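You operate a simulated robot arm through the tools that you are given. There is no shell and no other tool. Be economical: measure what you need, move in short steps, check, and stop when the job is done.

The job below is to be done with a simulated robot arm. You get a single attempt, and the scene is never put back.

JOB
Put the tall carton marked "26" from the bare end of the folding table on the upper shelf of the folding rack.

The check looks at the end state, three seconds after you hand in, the way a careful person would. Anything else that was tipped, shoved, dropped, spilled or broken makes it a failure.

ROBOT AND FRAMES
A 6-joint arm with a two-finger parallel gripper, fixed in place. Base frame: the origin is at the foot of the arm, x ahead of it, y to its left, z up; the work surface is at about z = 0.74. Lengths are in m, angles in degrees, forces in N, time in s.
With the tool pointing down near the work surface it reaches from about 0.26 to 0.68 m from the base axis. Its first joint turns from -66.0 to 66.0 degrees. Payload 2.9 kg.
The tool frame sits at the grasp point between the pads (the TCP): z along the fingers, y along the line on which they close. The tips reach 0.03 m beyond it. The gripper opens to 0.11 m. The fingers are 0.02 m wide and 0.01 m thick; the gripper's body (0.048 by 0.112 m) begins 0.055 m behind the TCP.
Orientation is that of the tool frame in the base frame, as a unit quaternion [x, y, z, w]. With the fingers straight down and closing along the base's y, the tool's x points along the base's -x, its y along +y and its z along -z.

CONTROLS
- The arm moves only by the tool servo_tool. Its argument "plan" is a list of rows, each an object of numbers (a shift or turn left out is 0, a gripper value left out holds the last): "ax", "ay", "az": the turn, a rotation vector about the tool's x, y, z in units of 120 degrees (1.0 is 120 degrees); "tx", "ty", "tz": the shift along the tool's x, y, z in units of 100 mm (1.0 is 100 mm); "gripper": the finger opening in m, from 0 to 0.11. In form: [{"ax": .., "ay": .., "az": .., "tx": .., "ty": .., "tz": .., "gripper": ..}, ...]. A call has 1 to 8 rows; each row is the pose to reach, as a shift and turn from the pose commanded when the call began, along the tool's axes at that moment. A call with a number of a shift or a turn outside -1 to 1 is refused whole. A row lasts 0.2 s, in which the tool goes at most 0.05 m and 8.6 degrees; a call with a longer step from one row to the next is refused whole, and so is a gripper value outside its range. A pose out of reach is approached as far as the arm can. The call stops where the force on the tool passes 40 N (or 10 N more than at its start, if that is more) or the arm is blocked; 0.2 s more then pass. The fingers move at their own pace (about 0.108 m/s each) and stop on an object; they squeeze with about 43 N. The grip force told is the motor's: it shows also when the fingers shut on nothing. Time passes only in rows, and 0.2 s behind the last, so rows that repeat a pose let the fingers close. The reply holds the time, the measured pose of the TCP, the force on the tool along the base axes, the opening and the grip force, in the units named above and with some noise.
- Cameras (640 x 400 px; columns grow to the right, rows downward): "scene" is fixed at [0.0682, 0.4288, 1.3751]; the picture's right is [-0.82, -0.57, 0.00], its down [-0.38, 0.55, -0.75] and it looks along [0.42, -0.61, -0.67] (base axes); focal length 324 px, centre (320, 200). "wrist" rides on the gripper at [0.072, 0.017, -0.103] in the tool frame; the picture's right is [-0.23, 0.97, 0.00], its down [-0.76, -0.18, -0.62] and it looks along [-0.61, -0.14, 0.78] (tool axes); focal length 222 px, centre (320, 200).
- snapshot(camera): a new picture of that camera. The clock stands still meanwhile.
- locate(camera, pixels): for up to 12 pixels [column, row] of the newest picture of that camera ("zoom" is the newest enlarged one), the place [x, y, z] in the base frame of the surface seen there, good to about 0.003 m. The clock stands still meanwhile.
- inspect(camera, box): a new picture of the part [left, top, right, bottom] of that camera's present view, enlarged. The clock stands still meanwhile.
- finish_job(): hands the job in; it is judged then, once.

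Keep the steps short. Do not move on a guess: measure, check each grasp and each placing, and mend mistakes. In all there are 60 turns and 26 pictures (those below and enlarged ones count). Leave the gripper open and the arm clear of the work at the hand-in unless told otherwise, and finish with a single line.

The tools are called after ">>>" by a JSON object that holds its "op" and its "data". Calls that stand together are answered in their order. servo_tool: Moves the arm, as the interface text tells. Its arguments: {"type":"object","properties":{"plan":{"type":"array"}},"required":["plan"]} The other tools are called the same way: snapshot (camera) takes a picture; locate (camera, pixels) gives the place of the surface under pixels of a picture; inspect (camera, box) takes an enlarged picture of a part of a camera's view; finish_job () hands the job in.

At the start:

```text
time_s: 0.0
ee_pos: [0.4738, -0.221, 0.9686]
orientation: [0.0, 1.0, 0.0, 0.0]
contact_force: [0.6, -0.1, -0.9]
gripper_width: 0.1101
gripper_force: 0.1
```

scene: 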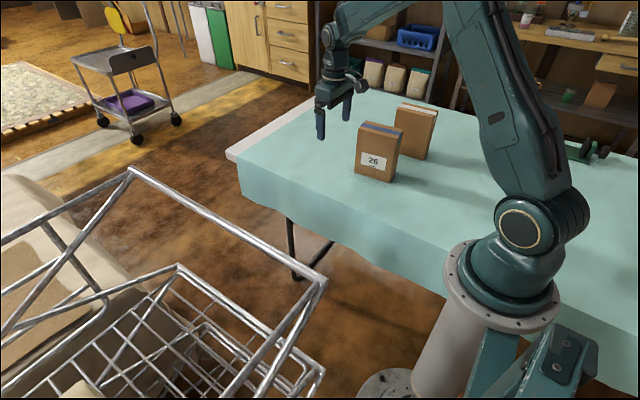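
wrist: 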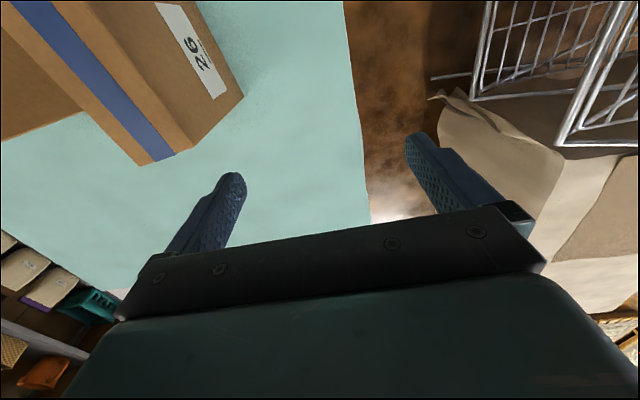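

I see the carton "26" around scene (378,155) and a wire rack at lower left. First I measure the carton and the rack, with an enlarged view of the rack.

>>> {"op": "locate", "data": {"camera": "scene", "pixels": [[360, 124], [402, 130], [397, 183], [355, 172], [366, 121], [378, 128], [400, 103], [437, 110], [430, 160], [395, 155], [300, 180], [450, 180]]}}

>>> {"op": "inspect", "data": {"camera": "scene", "box": [0, 150, 400, 400]}}

>>> {"op": "locate", "data": {"camera": "scene", "pixels": [[131, 171], [322, 282], [180, 267], [320, 373], [82, 388], [130, 350], [200, 330], [260, 350], [200, 380], [20, 290], [230, 240], [60, 235]]}}

```text
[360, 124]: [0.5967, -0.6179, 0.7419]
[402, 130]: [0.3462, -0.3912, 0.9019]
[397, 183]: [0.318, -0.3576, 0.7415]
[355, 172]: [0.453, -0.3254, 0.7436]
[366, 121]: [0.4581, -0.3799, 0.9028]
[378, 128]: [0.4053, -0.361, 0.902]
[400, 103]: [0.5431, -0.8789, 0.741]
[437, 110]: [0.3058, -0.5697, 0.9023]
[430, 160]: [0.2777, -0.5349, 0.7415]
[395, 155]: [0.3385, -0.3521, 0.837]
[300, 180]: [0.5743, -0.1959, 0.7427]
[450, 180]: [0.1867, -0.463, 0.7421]
```

```text
1.60 times, centred on (200, 275) of scene
```

zoom: 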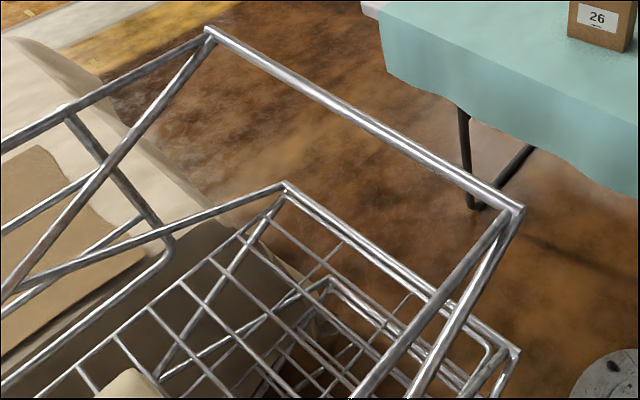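

```text
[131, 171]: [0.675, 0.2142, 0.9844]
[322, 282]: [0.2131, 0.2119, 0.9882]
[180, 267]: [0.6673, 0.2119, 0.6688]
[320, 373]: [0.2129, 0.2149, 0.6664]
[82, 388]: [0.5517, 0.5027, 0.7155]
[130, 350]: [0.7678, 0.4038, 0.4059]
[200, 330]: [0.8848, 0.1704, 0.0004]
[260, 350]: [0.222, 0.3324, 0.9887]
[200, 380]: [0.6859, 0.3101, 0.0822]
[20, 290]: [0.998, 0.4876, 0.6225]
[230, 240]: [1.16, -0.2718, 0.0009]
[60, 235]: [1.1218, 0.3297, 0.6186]
```

Carton top is at z≈0.902 and the rack front bar is at y≈0.213 with its top frame at z≈0.985 and shelf at ≈0.667. I zoom in on the carton next to get its edges.

>>> {"op": "inspect", "data": {"camera": "scene", "box": [330, 90, 458, 190]}}

>>> {"op": "inspect", "data": {"camera": "scene", "box": [0, 240, 256, 400]}}

```text
4.00 times, centred on (394, 140) of scene
```

zoom: 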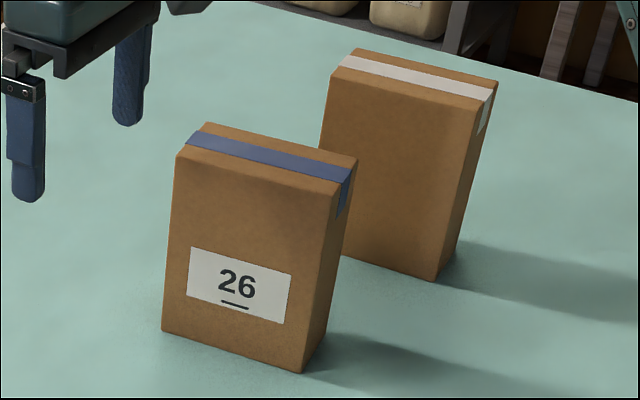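

```text
2.50 times, centred on (128, 320) of scene
```

zoom: 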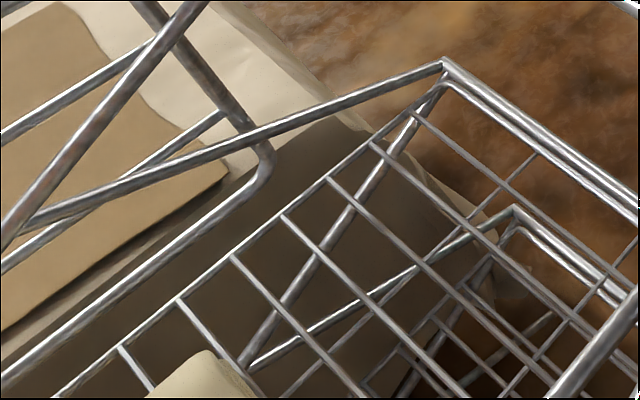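

The carton is a slim upright box. I measure its top corners slightly inside the edges, its front-face points, and the rack wires in the zoom.

>>> {"op": "locate", "data": {"camera": "scene", "pixels": [[360, 128], [397.5, 136.3], [402.3, 130.3], [366, 121.8], [360, 133], [397, 141], [357, 171], [388.5, 180.5], [397.5, 109], [421, 159.5], [395, 154], [434, 120]]}}

>>> {"op": "locate", "data": {"camera": "zoom", "pixels": [[443, 66], [413, 112], [375, 144], [331, 181], [284, 218], [234, 259], [180, 300], [435, 250], [315, 258], [205, 370], [514, 212], [265, 165]]}}

```text
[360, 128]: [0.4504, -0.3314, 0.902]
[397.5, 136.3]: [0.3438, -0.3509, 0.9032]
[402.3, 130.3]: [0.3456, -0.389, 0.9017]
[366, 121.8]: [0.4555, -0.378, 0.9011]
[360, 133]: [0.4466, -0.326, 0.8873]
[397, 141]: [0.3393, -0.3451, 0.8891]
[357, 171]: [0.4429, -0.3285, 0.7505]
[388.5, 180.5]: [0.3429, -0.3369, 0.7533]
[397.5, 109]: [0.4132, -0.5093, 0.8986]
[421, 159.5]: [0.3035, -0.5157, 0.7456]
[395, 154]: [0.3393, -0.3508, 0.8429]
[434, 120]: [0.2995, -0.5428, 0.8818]
```

```text
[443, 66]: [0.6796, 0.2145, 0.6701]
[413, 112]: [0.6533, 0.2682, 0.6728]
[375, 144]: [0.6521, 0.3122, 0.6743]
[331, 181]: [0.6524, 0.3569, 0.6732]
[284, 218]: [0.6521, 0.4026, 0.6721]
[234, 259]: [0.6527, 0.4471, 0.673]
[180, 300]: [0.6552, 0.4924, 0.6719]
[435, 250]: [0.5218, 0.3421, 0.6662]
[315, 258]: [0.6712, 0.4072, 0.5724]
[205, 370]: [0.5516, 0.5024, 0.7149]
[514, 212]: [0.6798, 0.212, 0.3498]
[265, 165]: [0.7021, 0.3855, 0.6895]
```

The carton is about 0.115 × 0.055 × 0.16 m, centre ≈ (0.398, -0.360), turned by several degrees. I refine the yaw with points on the starting wrist picture: blue tape edges and top corners around (143,163), (190,148).

>>> {"op": "locate", "data": {"camera": "wrist", "pixels": [[141, 161], [188, 147], [150, 158], [170, 152], [60, 65], [80, 50], [60, 10], [100, 60], [150, 110], [90, 115], [40, 70], [240, 97]]}}

```text
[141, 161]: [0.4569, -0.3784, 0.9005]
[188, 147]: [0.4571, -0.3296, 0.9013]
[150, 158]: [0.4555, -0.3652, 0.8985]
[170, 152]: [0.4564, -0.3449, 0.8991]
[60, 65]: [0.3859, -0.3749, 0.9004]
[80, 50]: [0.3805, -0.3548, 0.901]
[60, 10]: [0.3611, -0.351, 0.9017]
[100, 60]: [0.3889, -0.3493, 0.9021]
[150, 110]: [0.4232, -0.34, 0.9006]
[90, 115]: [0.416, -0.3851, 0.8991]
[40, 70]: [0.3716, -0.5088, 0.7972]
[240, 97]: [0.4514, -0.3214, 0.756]
```

Yaw is still uncertain (0–8°). I move toward above the carton, staying at this height (tips at 0.939, above the 0.902 top), then look with the wrist camera.

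>>> {"op": "servo_tool", "data": {"plan": [{"tx": 0.2, "ty": -0.3}, {"tx": 0.4, "ty": -0.6}, {"tx": 0.6, "ty": -0.9}, {"tx": 0.7, "ty": -1.0}]}}

>>> {"op": "snapshot", "data": {"camera": "wrist"}}

```text
time_s: 1.0
ee_pos: [0.4024, -0.3224, 0.9667]
orientation: [0.0, 1.0, 0.0, 0.0]
contact_force: [-0.8, 0.6, 0.0]
gripper_width: 0.1099
gripper_force: 0.0
```

```text
20 pictures are left
```

wrist: 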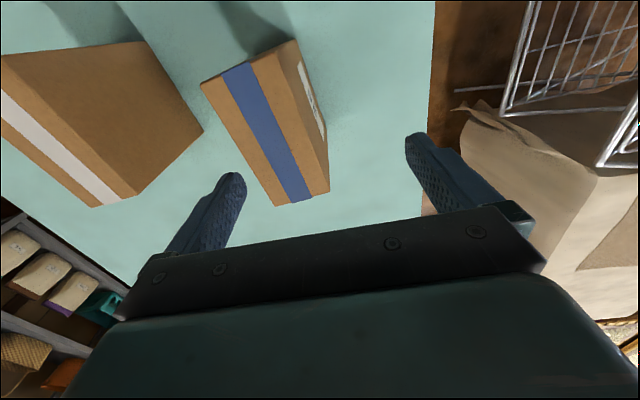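

The full carton top is visible around (265,125). I zoom in for its corners.

>>> {"op": "inspect", "data": {"camera": "wrist", "box": [180, 20, 372, 220]}}

```text
2.00 times, centred on (276, 120) of wrist
```

zoom: 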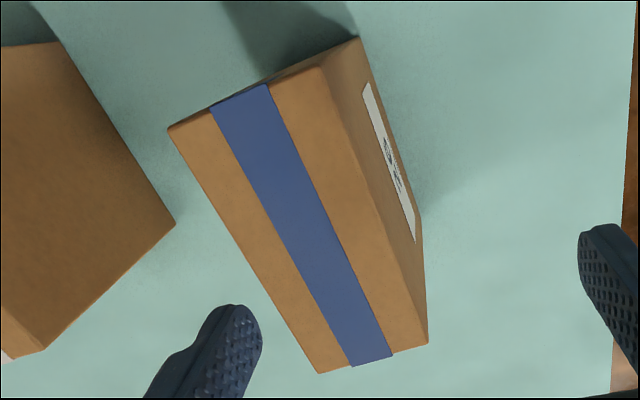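

Top face corners in the zoom: (170,129), (320,67), (426,342), (320,371). I locate points just inside them and along the edges.

>>> {"op": "locate", "data": {"camera": "zoom", "pixels": [[174, 132], [317, 70], [422, 340], [321, 369], [210, 195], [270, 291], [345, 137], [385, 240], [245, 100], [372, 355], [393, 180], [4, 340]]}}

```text
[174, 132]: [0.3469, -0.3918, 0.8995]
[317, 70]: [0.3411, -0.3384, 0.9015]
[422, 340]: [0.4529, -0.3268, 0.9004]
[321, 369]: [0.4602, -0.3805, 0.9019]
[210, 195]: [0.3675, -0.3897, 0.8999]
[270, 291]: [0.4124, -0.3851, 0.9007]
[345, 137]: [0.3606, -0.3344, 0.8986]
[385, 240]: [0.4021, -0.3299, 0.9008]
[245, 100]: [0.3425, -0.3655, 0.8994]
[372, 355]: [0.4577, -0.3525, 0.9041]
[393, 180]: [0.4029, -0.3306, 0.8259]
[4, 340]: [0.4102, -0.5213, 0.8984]
```

Yaw is +5.8° about vertical, centre (0.400, -0.359). I centre over it, turn by az=-0.05 and check before descending.

>>> {"op": "servo_tool", "data": {"plan": [{"tx": 0.02, "ty": -0.2, "az": -0.025, "gripper": 0.11}, {"tx": 0.025, "ty": -0.375, "az": -0.049}, {"tx": 0.025, "ty": -0.375, "az": -0.049}]}}

>>> {"op": "snapshot", "data": {"camera": "wrist"}}

```text
time_s: 1.8
ee_pos: [0.3983, -0.3584, 0.9683]
orientation: [-0.052, 0.999, -0.001, 0.0]
contact_force: [-0.3, -0.5, -0.6]
gripper_width: 0.1101
gripper_force: 0.0
```

```text
18 pictures are left
```

wrist: 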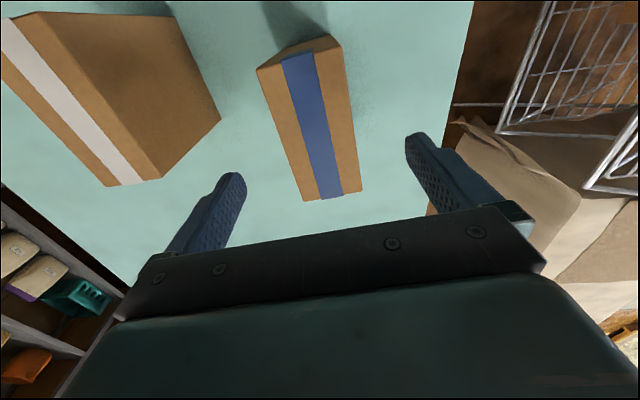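

The carton sits between the fingers, aligned. I descend straight 0.1 m.

>>> {"op": "servo_tool", "data": {"plan": [{"tz": 0.25}, {"tz": 0.5}, {"tz": 0.75}, {"tz": 1.0}, {"tz": 1.0}]}}

```text
time_s: 3.0
ee_pos: [0.4011, -0.3586, 0.8685]
orientation: [-0.051, 0.999, 0.0, -0.001]
contact_force: [-0.3, 0.6, 0.2]
gripper_width: 0.1099
gripper_force: 0.0
```

Clean descent, no contact. I close the fingers gently in place.

>>> {"op": "servo_tool", "data": {"plan": [{"tz": 0.06, "gripper": 0.08}, {"tz": 0.06, "gripper": 0.05}, {"tz": 0.06, "gripper": 0.03}, {"tz": 0.06, "gripper": 0.03}, {"tz": 0.06, "gripper": 0.03}]}}

```text
time_s: 4.2
ee_pos: [0.4022, -0.3567, 0.8623]
orientation: [-0.052, 0.999, 0.0, 0.0]
contact_force: [1.1, -1.8, 0.1]
gripper_width: 0.0599
gripper_force: 42.2
```

Gripped at 0.060 m, 42 N. I lift 0.1 m and check.

>>> {"op": "servo_tool", "data": {"plan": [{"tz": -0.1}, {"tz": -0.4}, {"tz": -0.7}, {"tz": -1.0}, {"tz": -1.0}]}}

>>> {"op": "snapshot", "data": {"camera": "scene"}}

```text
time_s: 5.4
ee_pos: [0.402, -0.3572, 0.9628]
orientation: [-0.052, 0.999, 0.0, 0.0]
contact_force: [-0.9, 0.4, -2.5]
gripper_width: 0.0597
gripper_force: 42.9
```

```text
17 pictures are left
```

scene: 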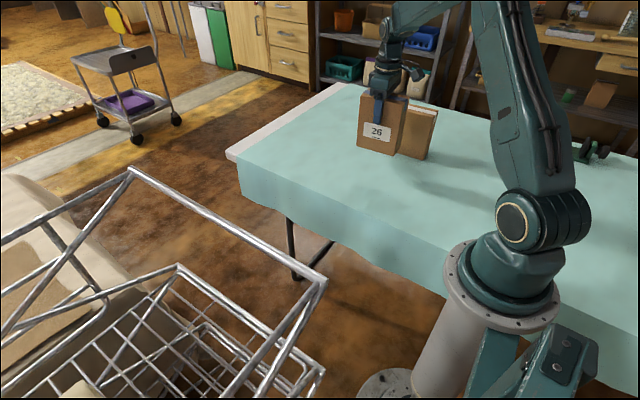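

Held level and clear. I raise further so that the carton bottom (TCP−0.121) clears the rack's 0.99 bar.

>>> {"op": "servo_tool", "data": {"plan": [{"tz": -0.3}, {"tz": -0.65}, {"tz": -1.0}, {"tz": -1.0}]}}

>>> {"op": "servo_tool", "data": {"plan": [{"tz": -0.3}, {"tz": -0.65}, {"tz": -1.0}, {"tz": -1.0}]}}

```text
time_s: 6.4
ee_pos: [0.4003, -0.3593, 1.063]
orientation: [-0.052, 0.999, 0.0, -0.001]
contact_force: [-0.2, -0.2, -3.6]
gripper_width: 0.0598
gripper_force: 42.7
```

```text
time_s: 7.4
ee_pos: [0.3979, -0.359, 1.1633]
orientation: [-0.051, 0.999, 0.0, 0.0]
contact_force: [0.2, 0.6, -3.8]
gripper_width: 0.0597
gripper_force: 43.1
```

At z=1.163. I move toward +y at this height in 0.1 m steps, undoing the yaw on the way.

>>> {"op": "servo_tool", "data": {"plan": [{"ty": 0.3, "az": 0.015}, {"ty": 0.65, "az": 0.035}, {"ty": 1.0, "az": 0.05}]}}

>>> {"op": "servo_tool", "data": {"plan": [{"ty": 0.35}, {"ty": 0.7}, {"ty": 1.0}]}}

>>> {"op": "servo_tool", "data": {"plan": [{"ty": 0.35, "tx": -0.1}, {"ty": 0.7, "tx": -0.2}, {"ty": 1.0, "tx": -0.3}]}}

>>> {"op": "snapshot", "data": {"camera": "wrist"}}

>>> {"op": "snapshot", "data": {"camera": "scene"}}

```text
time_s: 8.2
ee_pos: [0.3914, -0.2612, 1.1647]
orientation: [0.002, 1.0, 0.0, 0.0]
contact_force: [0.6, 0.3, -3.5]
gripper_width: 0.0597
gripper_force: 42.9
```

```text
time_s: 9.0
ee_pos: [0.3924, -0.1605, 1.1629]
orientation: [0.002, 1.0, 0.0, 0.0]
contact_force: [0.0, 0.7, -3.4]
gripper_width: 0.0599
gripper_force: 43.1
```

```text
time_s: 9.8
ee_pos: [0.423, -0.0588, 1.1633]
orientation: [0.001, 1.0, 0.0, 0.0]
contact_force: [0.0, 0.4, -3.9]
gripper_width: 0.0602
gripper_force: 42.8
```

```text
16 pictures are left
```

wrist: 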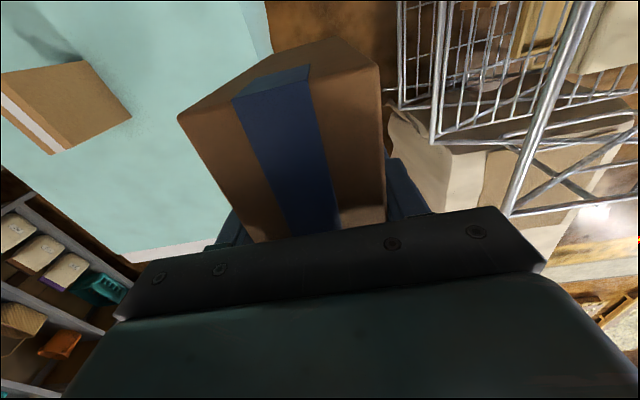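

```text
15 pictures are left
```

scene: 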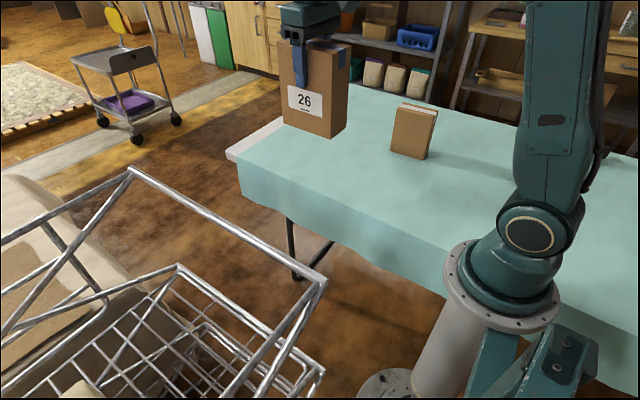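

The carton is held well. I continue 0.2 m more toward +y (bottom at 1.042, above the bars) and look at the shelf contents from the wrist.

>>> {"op": "servo_tool", "data": {"plan": [{"ty": 0.35}, {"ty": 0.7}, {"ty": 1.0}]}}

>>> {"op": "servo_tool", "data": {"plan": [{"ty": 0.35}, {"ty": 0.7}, {"ty": 1.0}, {"ty": 1.0}]}}

>>> {"op": "snapshot", "data": {"camera": "wrist"}}

>>> {"op": "snapshot", "data": {"camera": "scene"}}

```text
time_s: 10.6
ee_pos: [0.4213, 0.0392, 1.1621]
orientation: [0.002, 1.0, 0.0, -0.001]
contact_force: [-0.5, 0.6, -3.8]
gripper_width: 0.0599
gripper_force: 43.1
```

```text
time_s: 11.6
ee_pos: [0.4203, 0.1396, 1.1628]
orientation: [0.001, 1.0, 0.0, 0.0]
contact_force: [-0.7, 0.9, -4.4]
gripper_width: 0.06
gripper_force: 43.1
```

```text
14 pictures are left
```

wrist: 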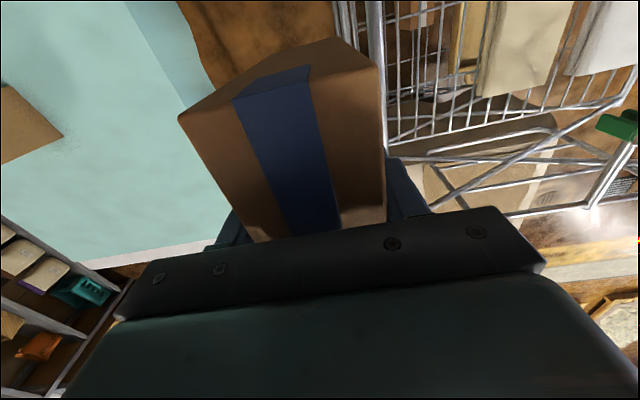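

```text
13 pictures are left
```

scene: 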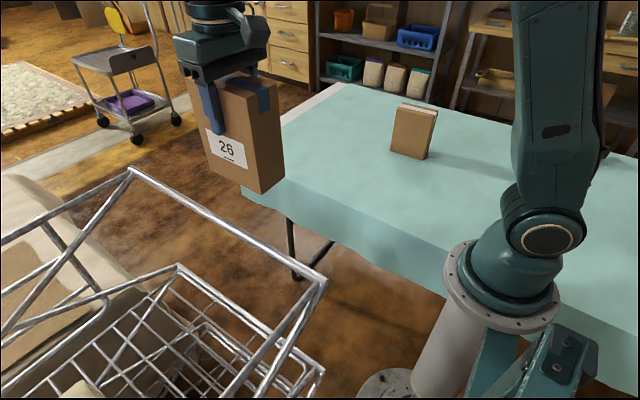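

I zoom the wrist view on the rack (upper right) to see shelf wires and the items standing on it.

>>> {"op": "inspect", "data": {"camera": "wrist", "box": [340, 0, 640, 188]}}

```text
2.13 times, centred on (490, 94) of wrist
```

zoom: 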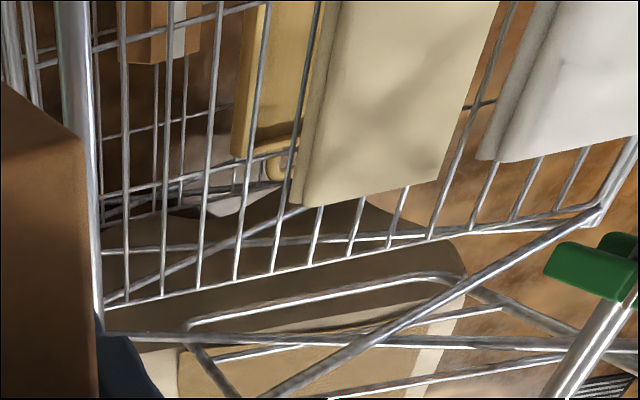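

>>> {"op": "locate", "data": {"camera": "zoom", "pixels": [[296, 200], [435, 180], [345, 10], [490, 10], [485, 155], [628, 130], [555, 10], [235, 150], [160, 55], [235, 270], [200, 150], [140, 40]]}}

>>> {"op": "locate", "data": {"camera": "zoom", "pixels": [[126, 290], [163, 285], [200, 280], [313, 255], [392, 235], [150, 28], [168, 150], [115, 300], [440, 225], [75, 60], [100, 200], [345, 240]]}}

```text
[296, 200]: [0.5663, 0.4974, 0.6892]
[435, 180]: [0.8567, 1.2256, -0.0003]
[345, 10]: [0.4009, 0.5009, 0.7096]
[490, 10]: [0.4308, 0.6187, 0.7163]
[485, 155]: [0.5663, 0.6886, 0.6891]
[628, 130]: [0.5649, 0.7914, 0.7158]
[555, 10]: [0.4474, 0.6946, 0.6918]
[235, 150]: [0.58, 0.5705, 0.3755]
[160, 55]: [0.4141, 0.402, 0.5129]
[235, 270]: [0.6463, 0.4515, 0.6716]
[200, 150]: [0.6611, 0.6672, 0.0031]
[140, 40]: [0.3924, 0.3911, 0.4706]
```

```text
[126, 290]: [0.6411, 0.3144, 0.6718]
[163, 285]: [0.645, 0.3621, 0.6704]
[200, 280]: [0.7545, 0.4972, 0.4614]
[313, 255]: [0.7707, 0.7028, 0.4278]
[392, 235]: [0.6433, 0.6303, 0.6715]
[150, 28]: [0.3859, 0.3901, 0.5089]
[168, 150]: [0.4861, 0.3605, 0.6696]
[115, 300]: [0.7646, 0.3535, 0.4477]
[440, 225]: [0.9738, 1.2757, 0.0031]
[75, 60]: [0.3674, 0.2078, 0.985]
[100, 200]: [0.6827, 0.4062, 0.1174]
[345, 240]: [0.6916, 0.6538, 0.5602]
```

The upper shelf's wires run along x at z≈0.673, at y≈0.312, 0.357, 0.402, 0.447; the sacks lie at y≥0.497. The free place is y≈0.38 (between two wires), x≈0.42. I move over the bar to there at the same height.

>>> {"op": "servo_tool", "data": {"plan": [{"ty": 0.35}, {"ty": 0.7}, {"ty": 1.0}, {"ty": 1.0}]}}

>>> {"op": "servo_tool", "data": {"plan": [{"ty": 0.35}, {"ty": 0.7}, {"ty": 1.0}, {"ty": 1.0}]}}

>>> {"op": "servo_tool", "data": {"plan": [{"ty": 0.3}, {"ty": 0.41}, {"ty": 0.41}]}}

>>> {"op": "snapshot", "data": {"camera": "scene"}}

>>> {"op": "snapshot", "data": {"camera": "wrist"}}

```text
time_s: 12.6
ee_pos: [0.4243, 0.2386, 1.163]
orientation: [0.001, 1.0, -0.001, 0.0]
contact_force: [0.0, 0.8, -3.9]
gripper_width: 0.0601
gripper_force: 43.0
```

```text
time_s: 13.6
ee_pos: [0.4249, 0.3389, 1.1634]
orientation: [0.0, 1.0, 0.0, 0.0]
contact_force: [0.5, -0.1, -4.3]
gripper_width: 0.0597
gripper_force: 43.2
```

```text
time_s: 14.4
ee_pos: [0.4217, 0.3809, 1.1638]
orientation: [0.0, 1.0, -0.001, 0.0]
contact_force: [-0.3, -0.6, -3.9]
gripper_width: 0.0598
gripper_force: 43.2
```

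```text
11 pictures are left
```

scene: 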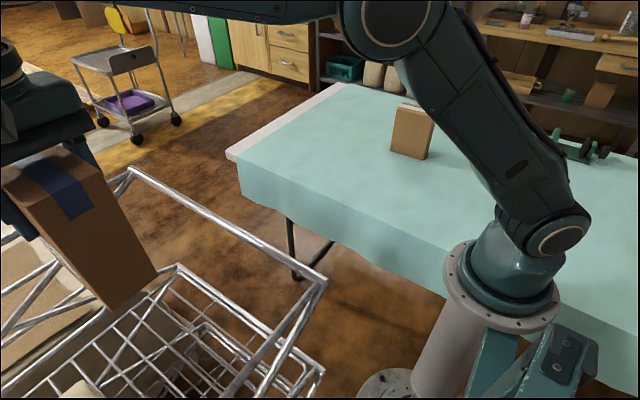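

```text
10 pictures are left
```

wrist: 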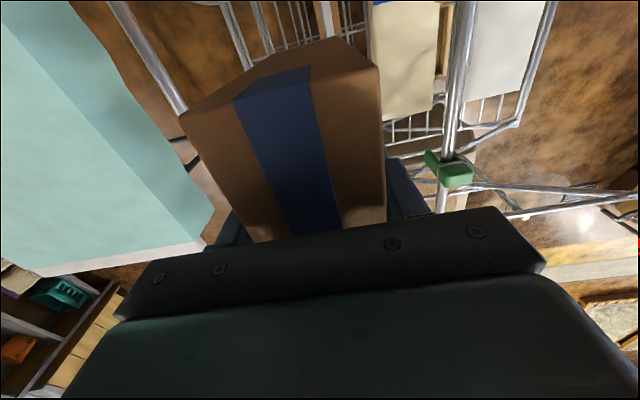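

I see a second bar at wrist (460,80) with a green clip, the forearm is nearly level at the top of the scene. I measure both for clearance.

>>> {"op": "locate", "data": {"camera": "wrist", "pixels": [[460, 80], [472, 10], [448, 172], [150, 50], [235, 30], [262, 25], [400, 60], [375, 10], [530, 60], [385, 140], [500, 60], [434, 20]]}}

>>> {"op": "locate", "data": {"camera": "scene", "pixels": [[390, 20], [300, 15], [220, 15], [50, 80], [10, 60], [75, 100], [110, 300], [155, 272], [510, 150], [540, 240], [60, 170], [460, 100]]}}

```text
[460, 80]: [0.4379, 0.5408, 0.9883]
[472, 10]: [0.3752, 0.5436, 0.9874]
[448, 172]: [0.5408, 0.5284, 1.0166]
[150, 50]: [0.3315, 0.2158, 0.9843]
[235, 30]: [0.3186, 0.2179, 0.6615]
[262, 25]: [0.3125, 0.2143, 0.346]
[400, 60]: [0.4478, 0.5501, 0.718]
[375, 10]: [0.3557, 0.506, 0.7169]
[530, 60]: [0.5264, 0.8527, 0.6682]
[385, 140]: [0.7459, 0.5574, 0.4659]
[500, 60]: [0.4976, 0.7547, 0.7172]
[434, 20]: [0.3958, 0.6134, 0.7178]
```

```text
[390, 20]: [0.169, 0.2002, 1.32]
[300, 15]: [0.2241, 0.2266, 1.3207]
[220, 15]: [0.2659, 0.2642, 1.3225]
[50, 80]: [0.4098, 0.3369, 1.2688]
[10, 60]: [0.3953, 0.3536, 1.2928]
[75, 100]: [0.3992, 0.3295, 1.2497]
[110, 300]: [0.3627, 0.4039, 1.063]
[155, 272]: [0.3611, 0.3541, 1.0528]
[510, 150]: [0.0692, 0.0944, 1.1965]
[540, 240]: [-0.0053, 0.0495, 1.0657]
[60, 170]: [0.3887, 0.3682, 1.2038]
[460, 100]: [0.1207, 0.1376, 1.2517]
```

The opening lies between rails y=0.215 and y=0.543; the carton at y=0.381 is centred, and the forearm stays well above the front rail. I descend in steps, watching force.

>>> {"op": "servo_tool", "data": {"plan": [{"tz": 0.25}, {"tz": 0.5}, {"tz": 0.75}, {"tz": 1.0}, {"tz": 1.0}]}}

>>> {"op": "servo_tool", "data": {"plan": [{"tz": 0.25}, {"tz": 0.5}, {"tz": 0.75}, {"tz": 1.0}, {"tz": 1.0}]}}

>>> {"op": "snapshot", "data": {"camera": "scene"}}

```text
time_s: 15.6
ee_pos: [0.4229, 0.3807, 1.0627]
orientation: [0.001, 1.0, 0.001, 0.001]
contact_force: [-0.8, -0.5, -3.7]
gripper_width: 0.06
gripper_force: 43.1
```

```text
time_s: 16.8
ee_pos: [0.4231, 0.3815, 0.9623]
orientation: [0.001, 1.0, 0.0, 0.0]
contact_force: [0.2, 0.7, -4.0]
gripper_width: 0.0597
gripper_force: 42.9
```

```text
9 pictures are left
```

scene: 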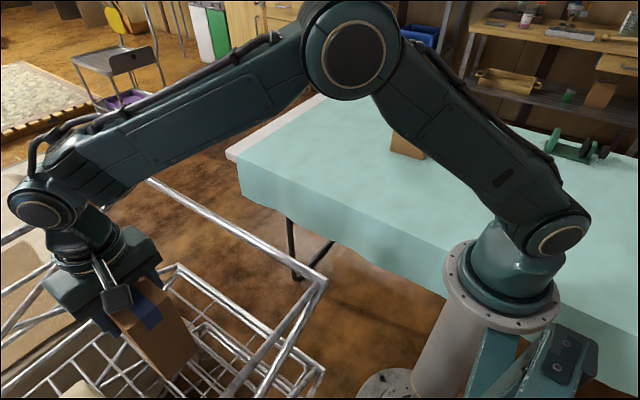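

All free so far. I measure the forearm's height along its length, to be sure of its gap to the front and left rails before the last 0.165 m.

>>> {"op": "locate", "data": {"camera": "scene", "pixels": [[300, 95], [250, 120], [200, 150], [150, 170], [110, 195], [40, 210], [85, 235], [350, 60], [100, 265], [150, 255], [200, 358], [320, 85]]}}

```text
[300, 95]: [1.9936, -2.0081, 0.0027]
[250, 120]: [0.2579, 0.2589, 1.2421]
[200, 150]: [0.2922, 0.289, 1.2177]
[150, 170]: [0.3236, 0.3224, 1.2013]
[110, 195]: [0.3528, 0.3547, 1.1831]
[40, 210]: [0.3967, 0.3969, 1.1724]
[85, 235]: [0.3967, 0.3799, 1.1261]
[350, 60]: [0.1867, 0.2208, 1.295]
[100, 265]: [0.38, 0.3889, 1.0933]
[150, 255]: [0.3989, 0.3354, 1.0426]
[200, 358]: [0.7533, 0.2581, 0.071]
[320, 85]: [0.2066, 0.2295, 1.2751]
```

The forearm will stay about 0.1 m above the rails. I descend 0.1 m, then slow steps.

>>> {"op": "servo_tool", "data": {"plan": [{"tz": 0.25}, {"tz": 0.5}, {"tz": 0.75}, {"tz": 1.0}, {"tz": 1.0}]}}

>>> {"op": "servo_tool", "data": {"plan": [{"tz": 0.15}, {"tz": 0.3}, {"tz": 0.4}, {"tz": 0.5}, {"tz": 0.55}, {"tz": 0.55}]}}

>>> {"op": "snapshot", "data": {"camera": "scene"}}

```text
time_s: 18.0
ee_pos: [0.4231, 0.381, 0.862]
orientation: [0.001, 1.0, 0.0, 0.0]
contact_force: [0.8, -0.3, -3.8]
gripper_width: 0.0596
gripper_force: 43.1
```

```text
time_s: 19.4
ee_pos: [0.423, 0.3819, 0.8069]
orientation: [0.002, 1.0, 0.0, 0.0]
contact_force: [-0.2, -0.4, -3.5]
gripper_width: 0.0598
gripper_force: 42.9
```

```text
8 pictures are left
```

scene: 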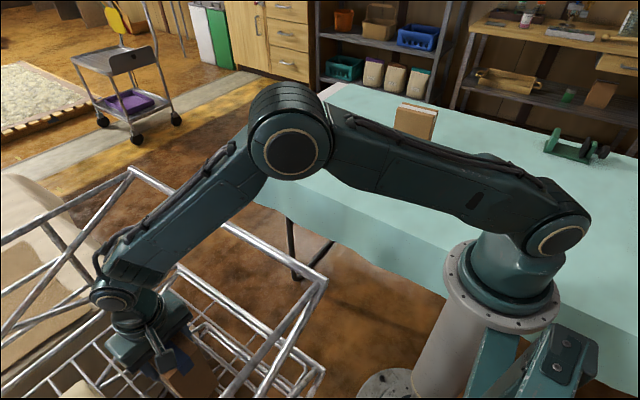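

Bottom at ≈0.686, wires ≈0.673. I go down in 2–3 mm steps until the load is taken by the shelf.

>>> {"op": "servo_tool", "data": {"plan": [{"tz": 0.03}, {"tz": 0.06}, {"tz": 0.08}, {"tz": 0.1}, {"tz": 0.1}]}}

```text
time_s: 20.6
ee_pos: [0.4224, 0.3829, 0.7975]
orientation: [0.001, 1.0, 0.0, 0.001]
contact_force: [0.1, 0.0, -4.9]
gripper_width: 0.0596
gripper_force: 42.9
```

>>> {"op": "servo_tool", "data": {"plan": [{"tz": 0.01}, {"tz": 0.02}, {"tz": 0.03}, {"tz": 0.03}]}}

```text
time_s: 21.6
ee_pos: [0.4216, 0.383, 0.7932]
orientation: [0.001, 1.0, 0.0, 0.0]
contact_force: [-0.2, -1.0, -1.4]
gripper_width: 0.0597
gripper_force: 43.5
```

The load dropped from −3.9 to −1.4 N: touching. Another 1–2 mm.

>>> {"op": "servo_tool", "data": {"plan": [{"tz": 0.01}, {"tz": 0.015}, {"tz": 0.015}]}}

>>> {"op": "inspect", "data": {"camera": "scene", "box": [80, 280, 272, 400]}}

```text
time_s: 22.4
ee_pos: [0.4228, 0.3829, 0.7948]
orientation: [0.001, 1.0, 0.001, 0.0]
contact_force: [-4.3, 0.8, 16.3]
gripper_width: 0.0596
gripper_force: 42.4
```

```text
3.33 times, centred on (176, 340) of scene
```

zoom: 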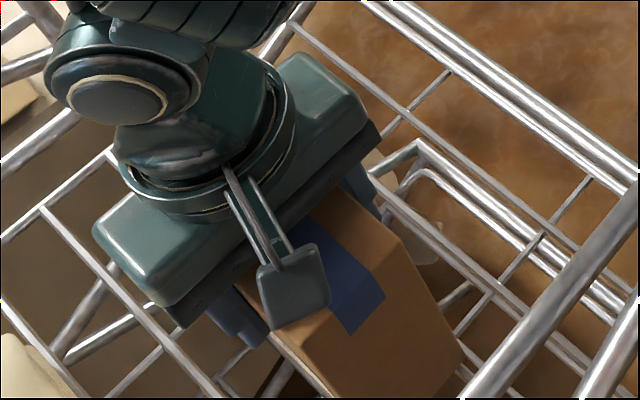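

The shelf now carries it (force +16 N). I ease up 1 mm and open the fingers slowly to 0.085.

>>> {"op": "servo_tool", "data": {"plan": [{"tz": -0.01}, {"tz": -0.01, "gripper": 0.065}, {"tz": -0.01, "gripper": 0.075}, {"tz": -0.01, "gripper": 0.085}, {"tz": -0.01, "gripper": 0.085}]}}

>>> {"op": "snapshot", "data": {"camera": "wrist"}}

```text
time_s: 23.6
ee_pos: [0.4226, 0.3815, 0.7939]
orientation: [0.001, 1.0, 0.0, 0.0]
contact_force: [0.7, 1.1, 0.3]
gripper_width: 0.0849
gripper_force: 0.0
```

```text
6 pictures are left
```

wrist: 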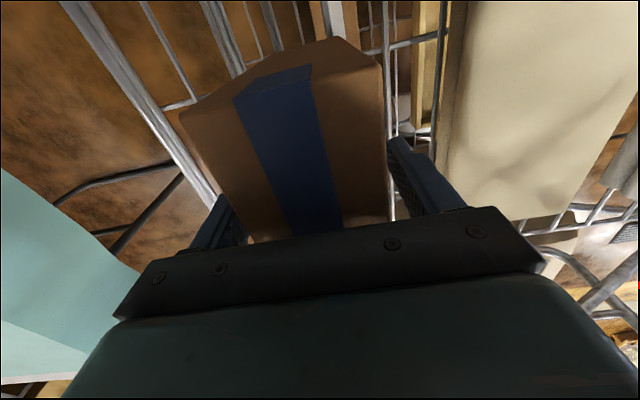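

The carton stands free and unmoved between open fingers. I rise straight up in steps.

>>> {"op": "servo_tool", "data": {"plan": [{"tz": -0.1}, {"tz": -0.3}, {"tz": -0.55}, {"tz": -0.8}, {"tz": -1.0}, {"tz": -1.0}]}}

>>> {"op": "snapshot", "data": {"camera": "wrist"}}

```text
time_s: 25.0
ee_pos: [0.4215, 0.3821, 0.8956]
orientation: [0.001, 1.0, 0.0, -0.001]
contact_force: [-0.3, -0.4, 0.6]
gripper_width: 0.085
gripper_force: 0.1
```

```text
5 pictures are left
```

wrist: 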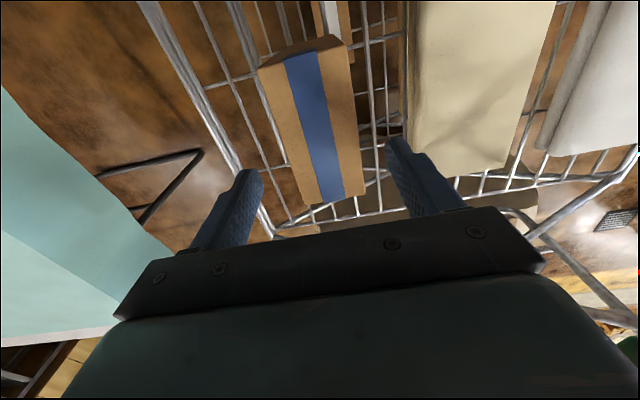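

The carton stands upright; I check that its top is level and keep rising out of the rack.

>>> {"op": "locate", "data": {"camera": "wrist", "pixels": [[262, 72], [340, 50], [360, 190], [325, 200], [290, 130], [345, 110]]}}

>>> {"op": "servo_tool", "data": {"plan": [{"tz": -0.25}, {"tz": -0.5}, {"tz": -0.75}, {"tz": -1.0}, {"tz": -1.0}]}}

>>> {"op": "servo_tool", "data": {"plan": [{"tz": -0.25}, {"tz": -0.5}, {"tz": -0.75}, {"tz": -1.0}, {"tz": -1.0}]}}

```text
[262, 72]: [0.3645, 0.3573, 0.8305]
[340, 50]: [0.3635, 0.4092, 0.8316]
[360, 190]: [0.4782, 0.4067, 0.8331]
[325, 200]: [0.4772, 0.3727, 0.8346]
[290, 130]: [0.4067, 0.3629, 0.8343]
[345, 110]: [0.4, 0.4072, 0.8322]
```

```text
time_s: 26.2
ee_pos: [0.422, 0.3822, 0.9954]
orientation: [0.001, 1.0, 0.0, 0.0]
contact_force: [-0.3, -0.4, 0.1]
gripper_width: 0.085
gripper_force: 0.0
```

```text
time_s: 27.4
ee_pos: [0.42, 0.3829, 1.0947]
orientation: [0.001, 1.0, -0.001, 0.001]
contact_force: [-0.3, -0.2, 0.3]
gripper_width: 0.085
gripper_force: 0.0
```

The top is level (0.831–0.834). Tips at 1.065 are above the rails; I retract toward −y, clear of the rack.

>>> {"op": "servo_tool", "data": {"plan": [{"ty": -0.3, "tz": -0.1}, {"ty": -0.65, "tz": -0.2}, {"ty": -1.0, "tz": -0.3}]}}

>>> {"op": "servo_tool", "data": {"plan": [{"ty": -0.35}, {"ty": -0.7}, {"ty": -1.0}]}}

>>> {"op": "servo_tool", "data": {"plan": [{"ty": -0.35}, {"ty": -0.7}, {"ty": -1.0}]}}

>>> {"op": "servo_tool", "data": {"plan": [{"ty": -0.35}, {"ty": -0.7, "gripper": 0.11}, {"ty": -1.0}, {"ty": -1.0}]}}

>>> {"op": "snapshot", "data": {"camera": "scene"}}

```text
time_s: 28.2
ee_pos: [0.4215, 0.281, 1.1227]
orientation: [0.001, 1.0, 0.0, 0.0]
contact_force: [-0.3, 0.1, -0.5]
gripper_width: 0.085
gripper_force: 0.0
```

```text
time_s: 29.0
ee_pos: [0.4205, 0.1819, 1.1247]
orientation: [0.001, 1.0, 0.0, 0.0]
contact_force: [0.5, 0.1, 0.1]
gripper_width: 0.085
gripper_force: 0.0
```

```text
time_s: 29.8
ee_pos: [0.4213, 0.0833, 1.1241]
orientation: [0.002, 1.0, 0.0, -0.001]
contact_force: [-0.1, -0.2, 0.8]
gripper_width: 0.085
gripper_force: 0.0
```

```text
time_s: 30.8
ee_pos: [0.4205, -0.0168, 1.1223]
orientation: [0.001, 1.0, 0.0, 0.0]
contact_force: [-0.3, 0.0, 0.0]
gripper_width: 0.1098
gripper_force: 0.0
```

```text
4 pictures are left
```

scene: 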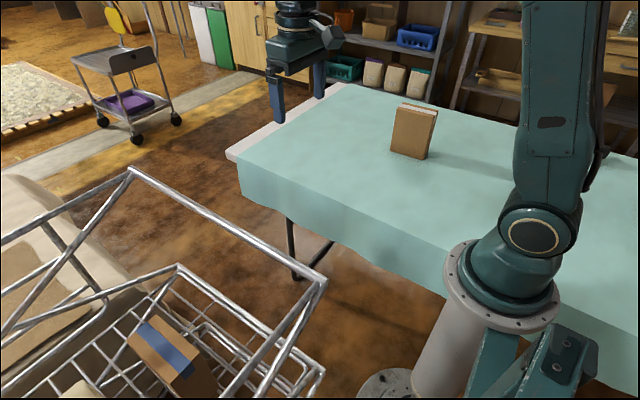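

The carton stands upright on the rack's upper shelf at (165,350), the rack and the other carton look unmoved, and the gripper is open and clear. I hand in.

>>> {"op": "finish_job", "data": {}}

```text
The job is handed in.
```

The carton marked "26" is standing upright on the upper shelf of the folding rack, nothing else looked moved in the last picture, and the arm is clear with the gripper open.
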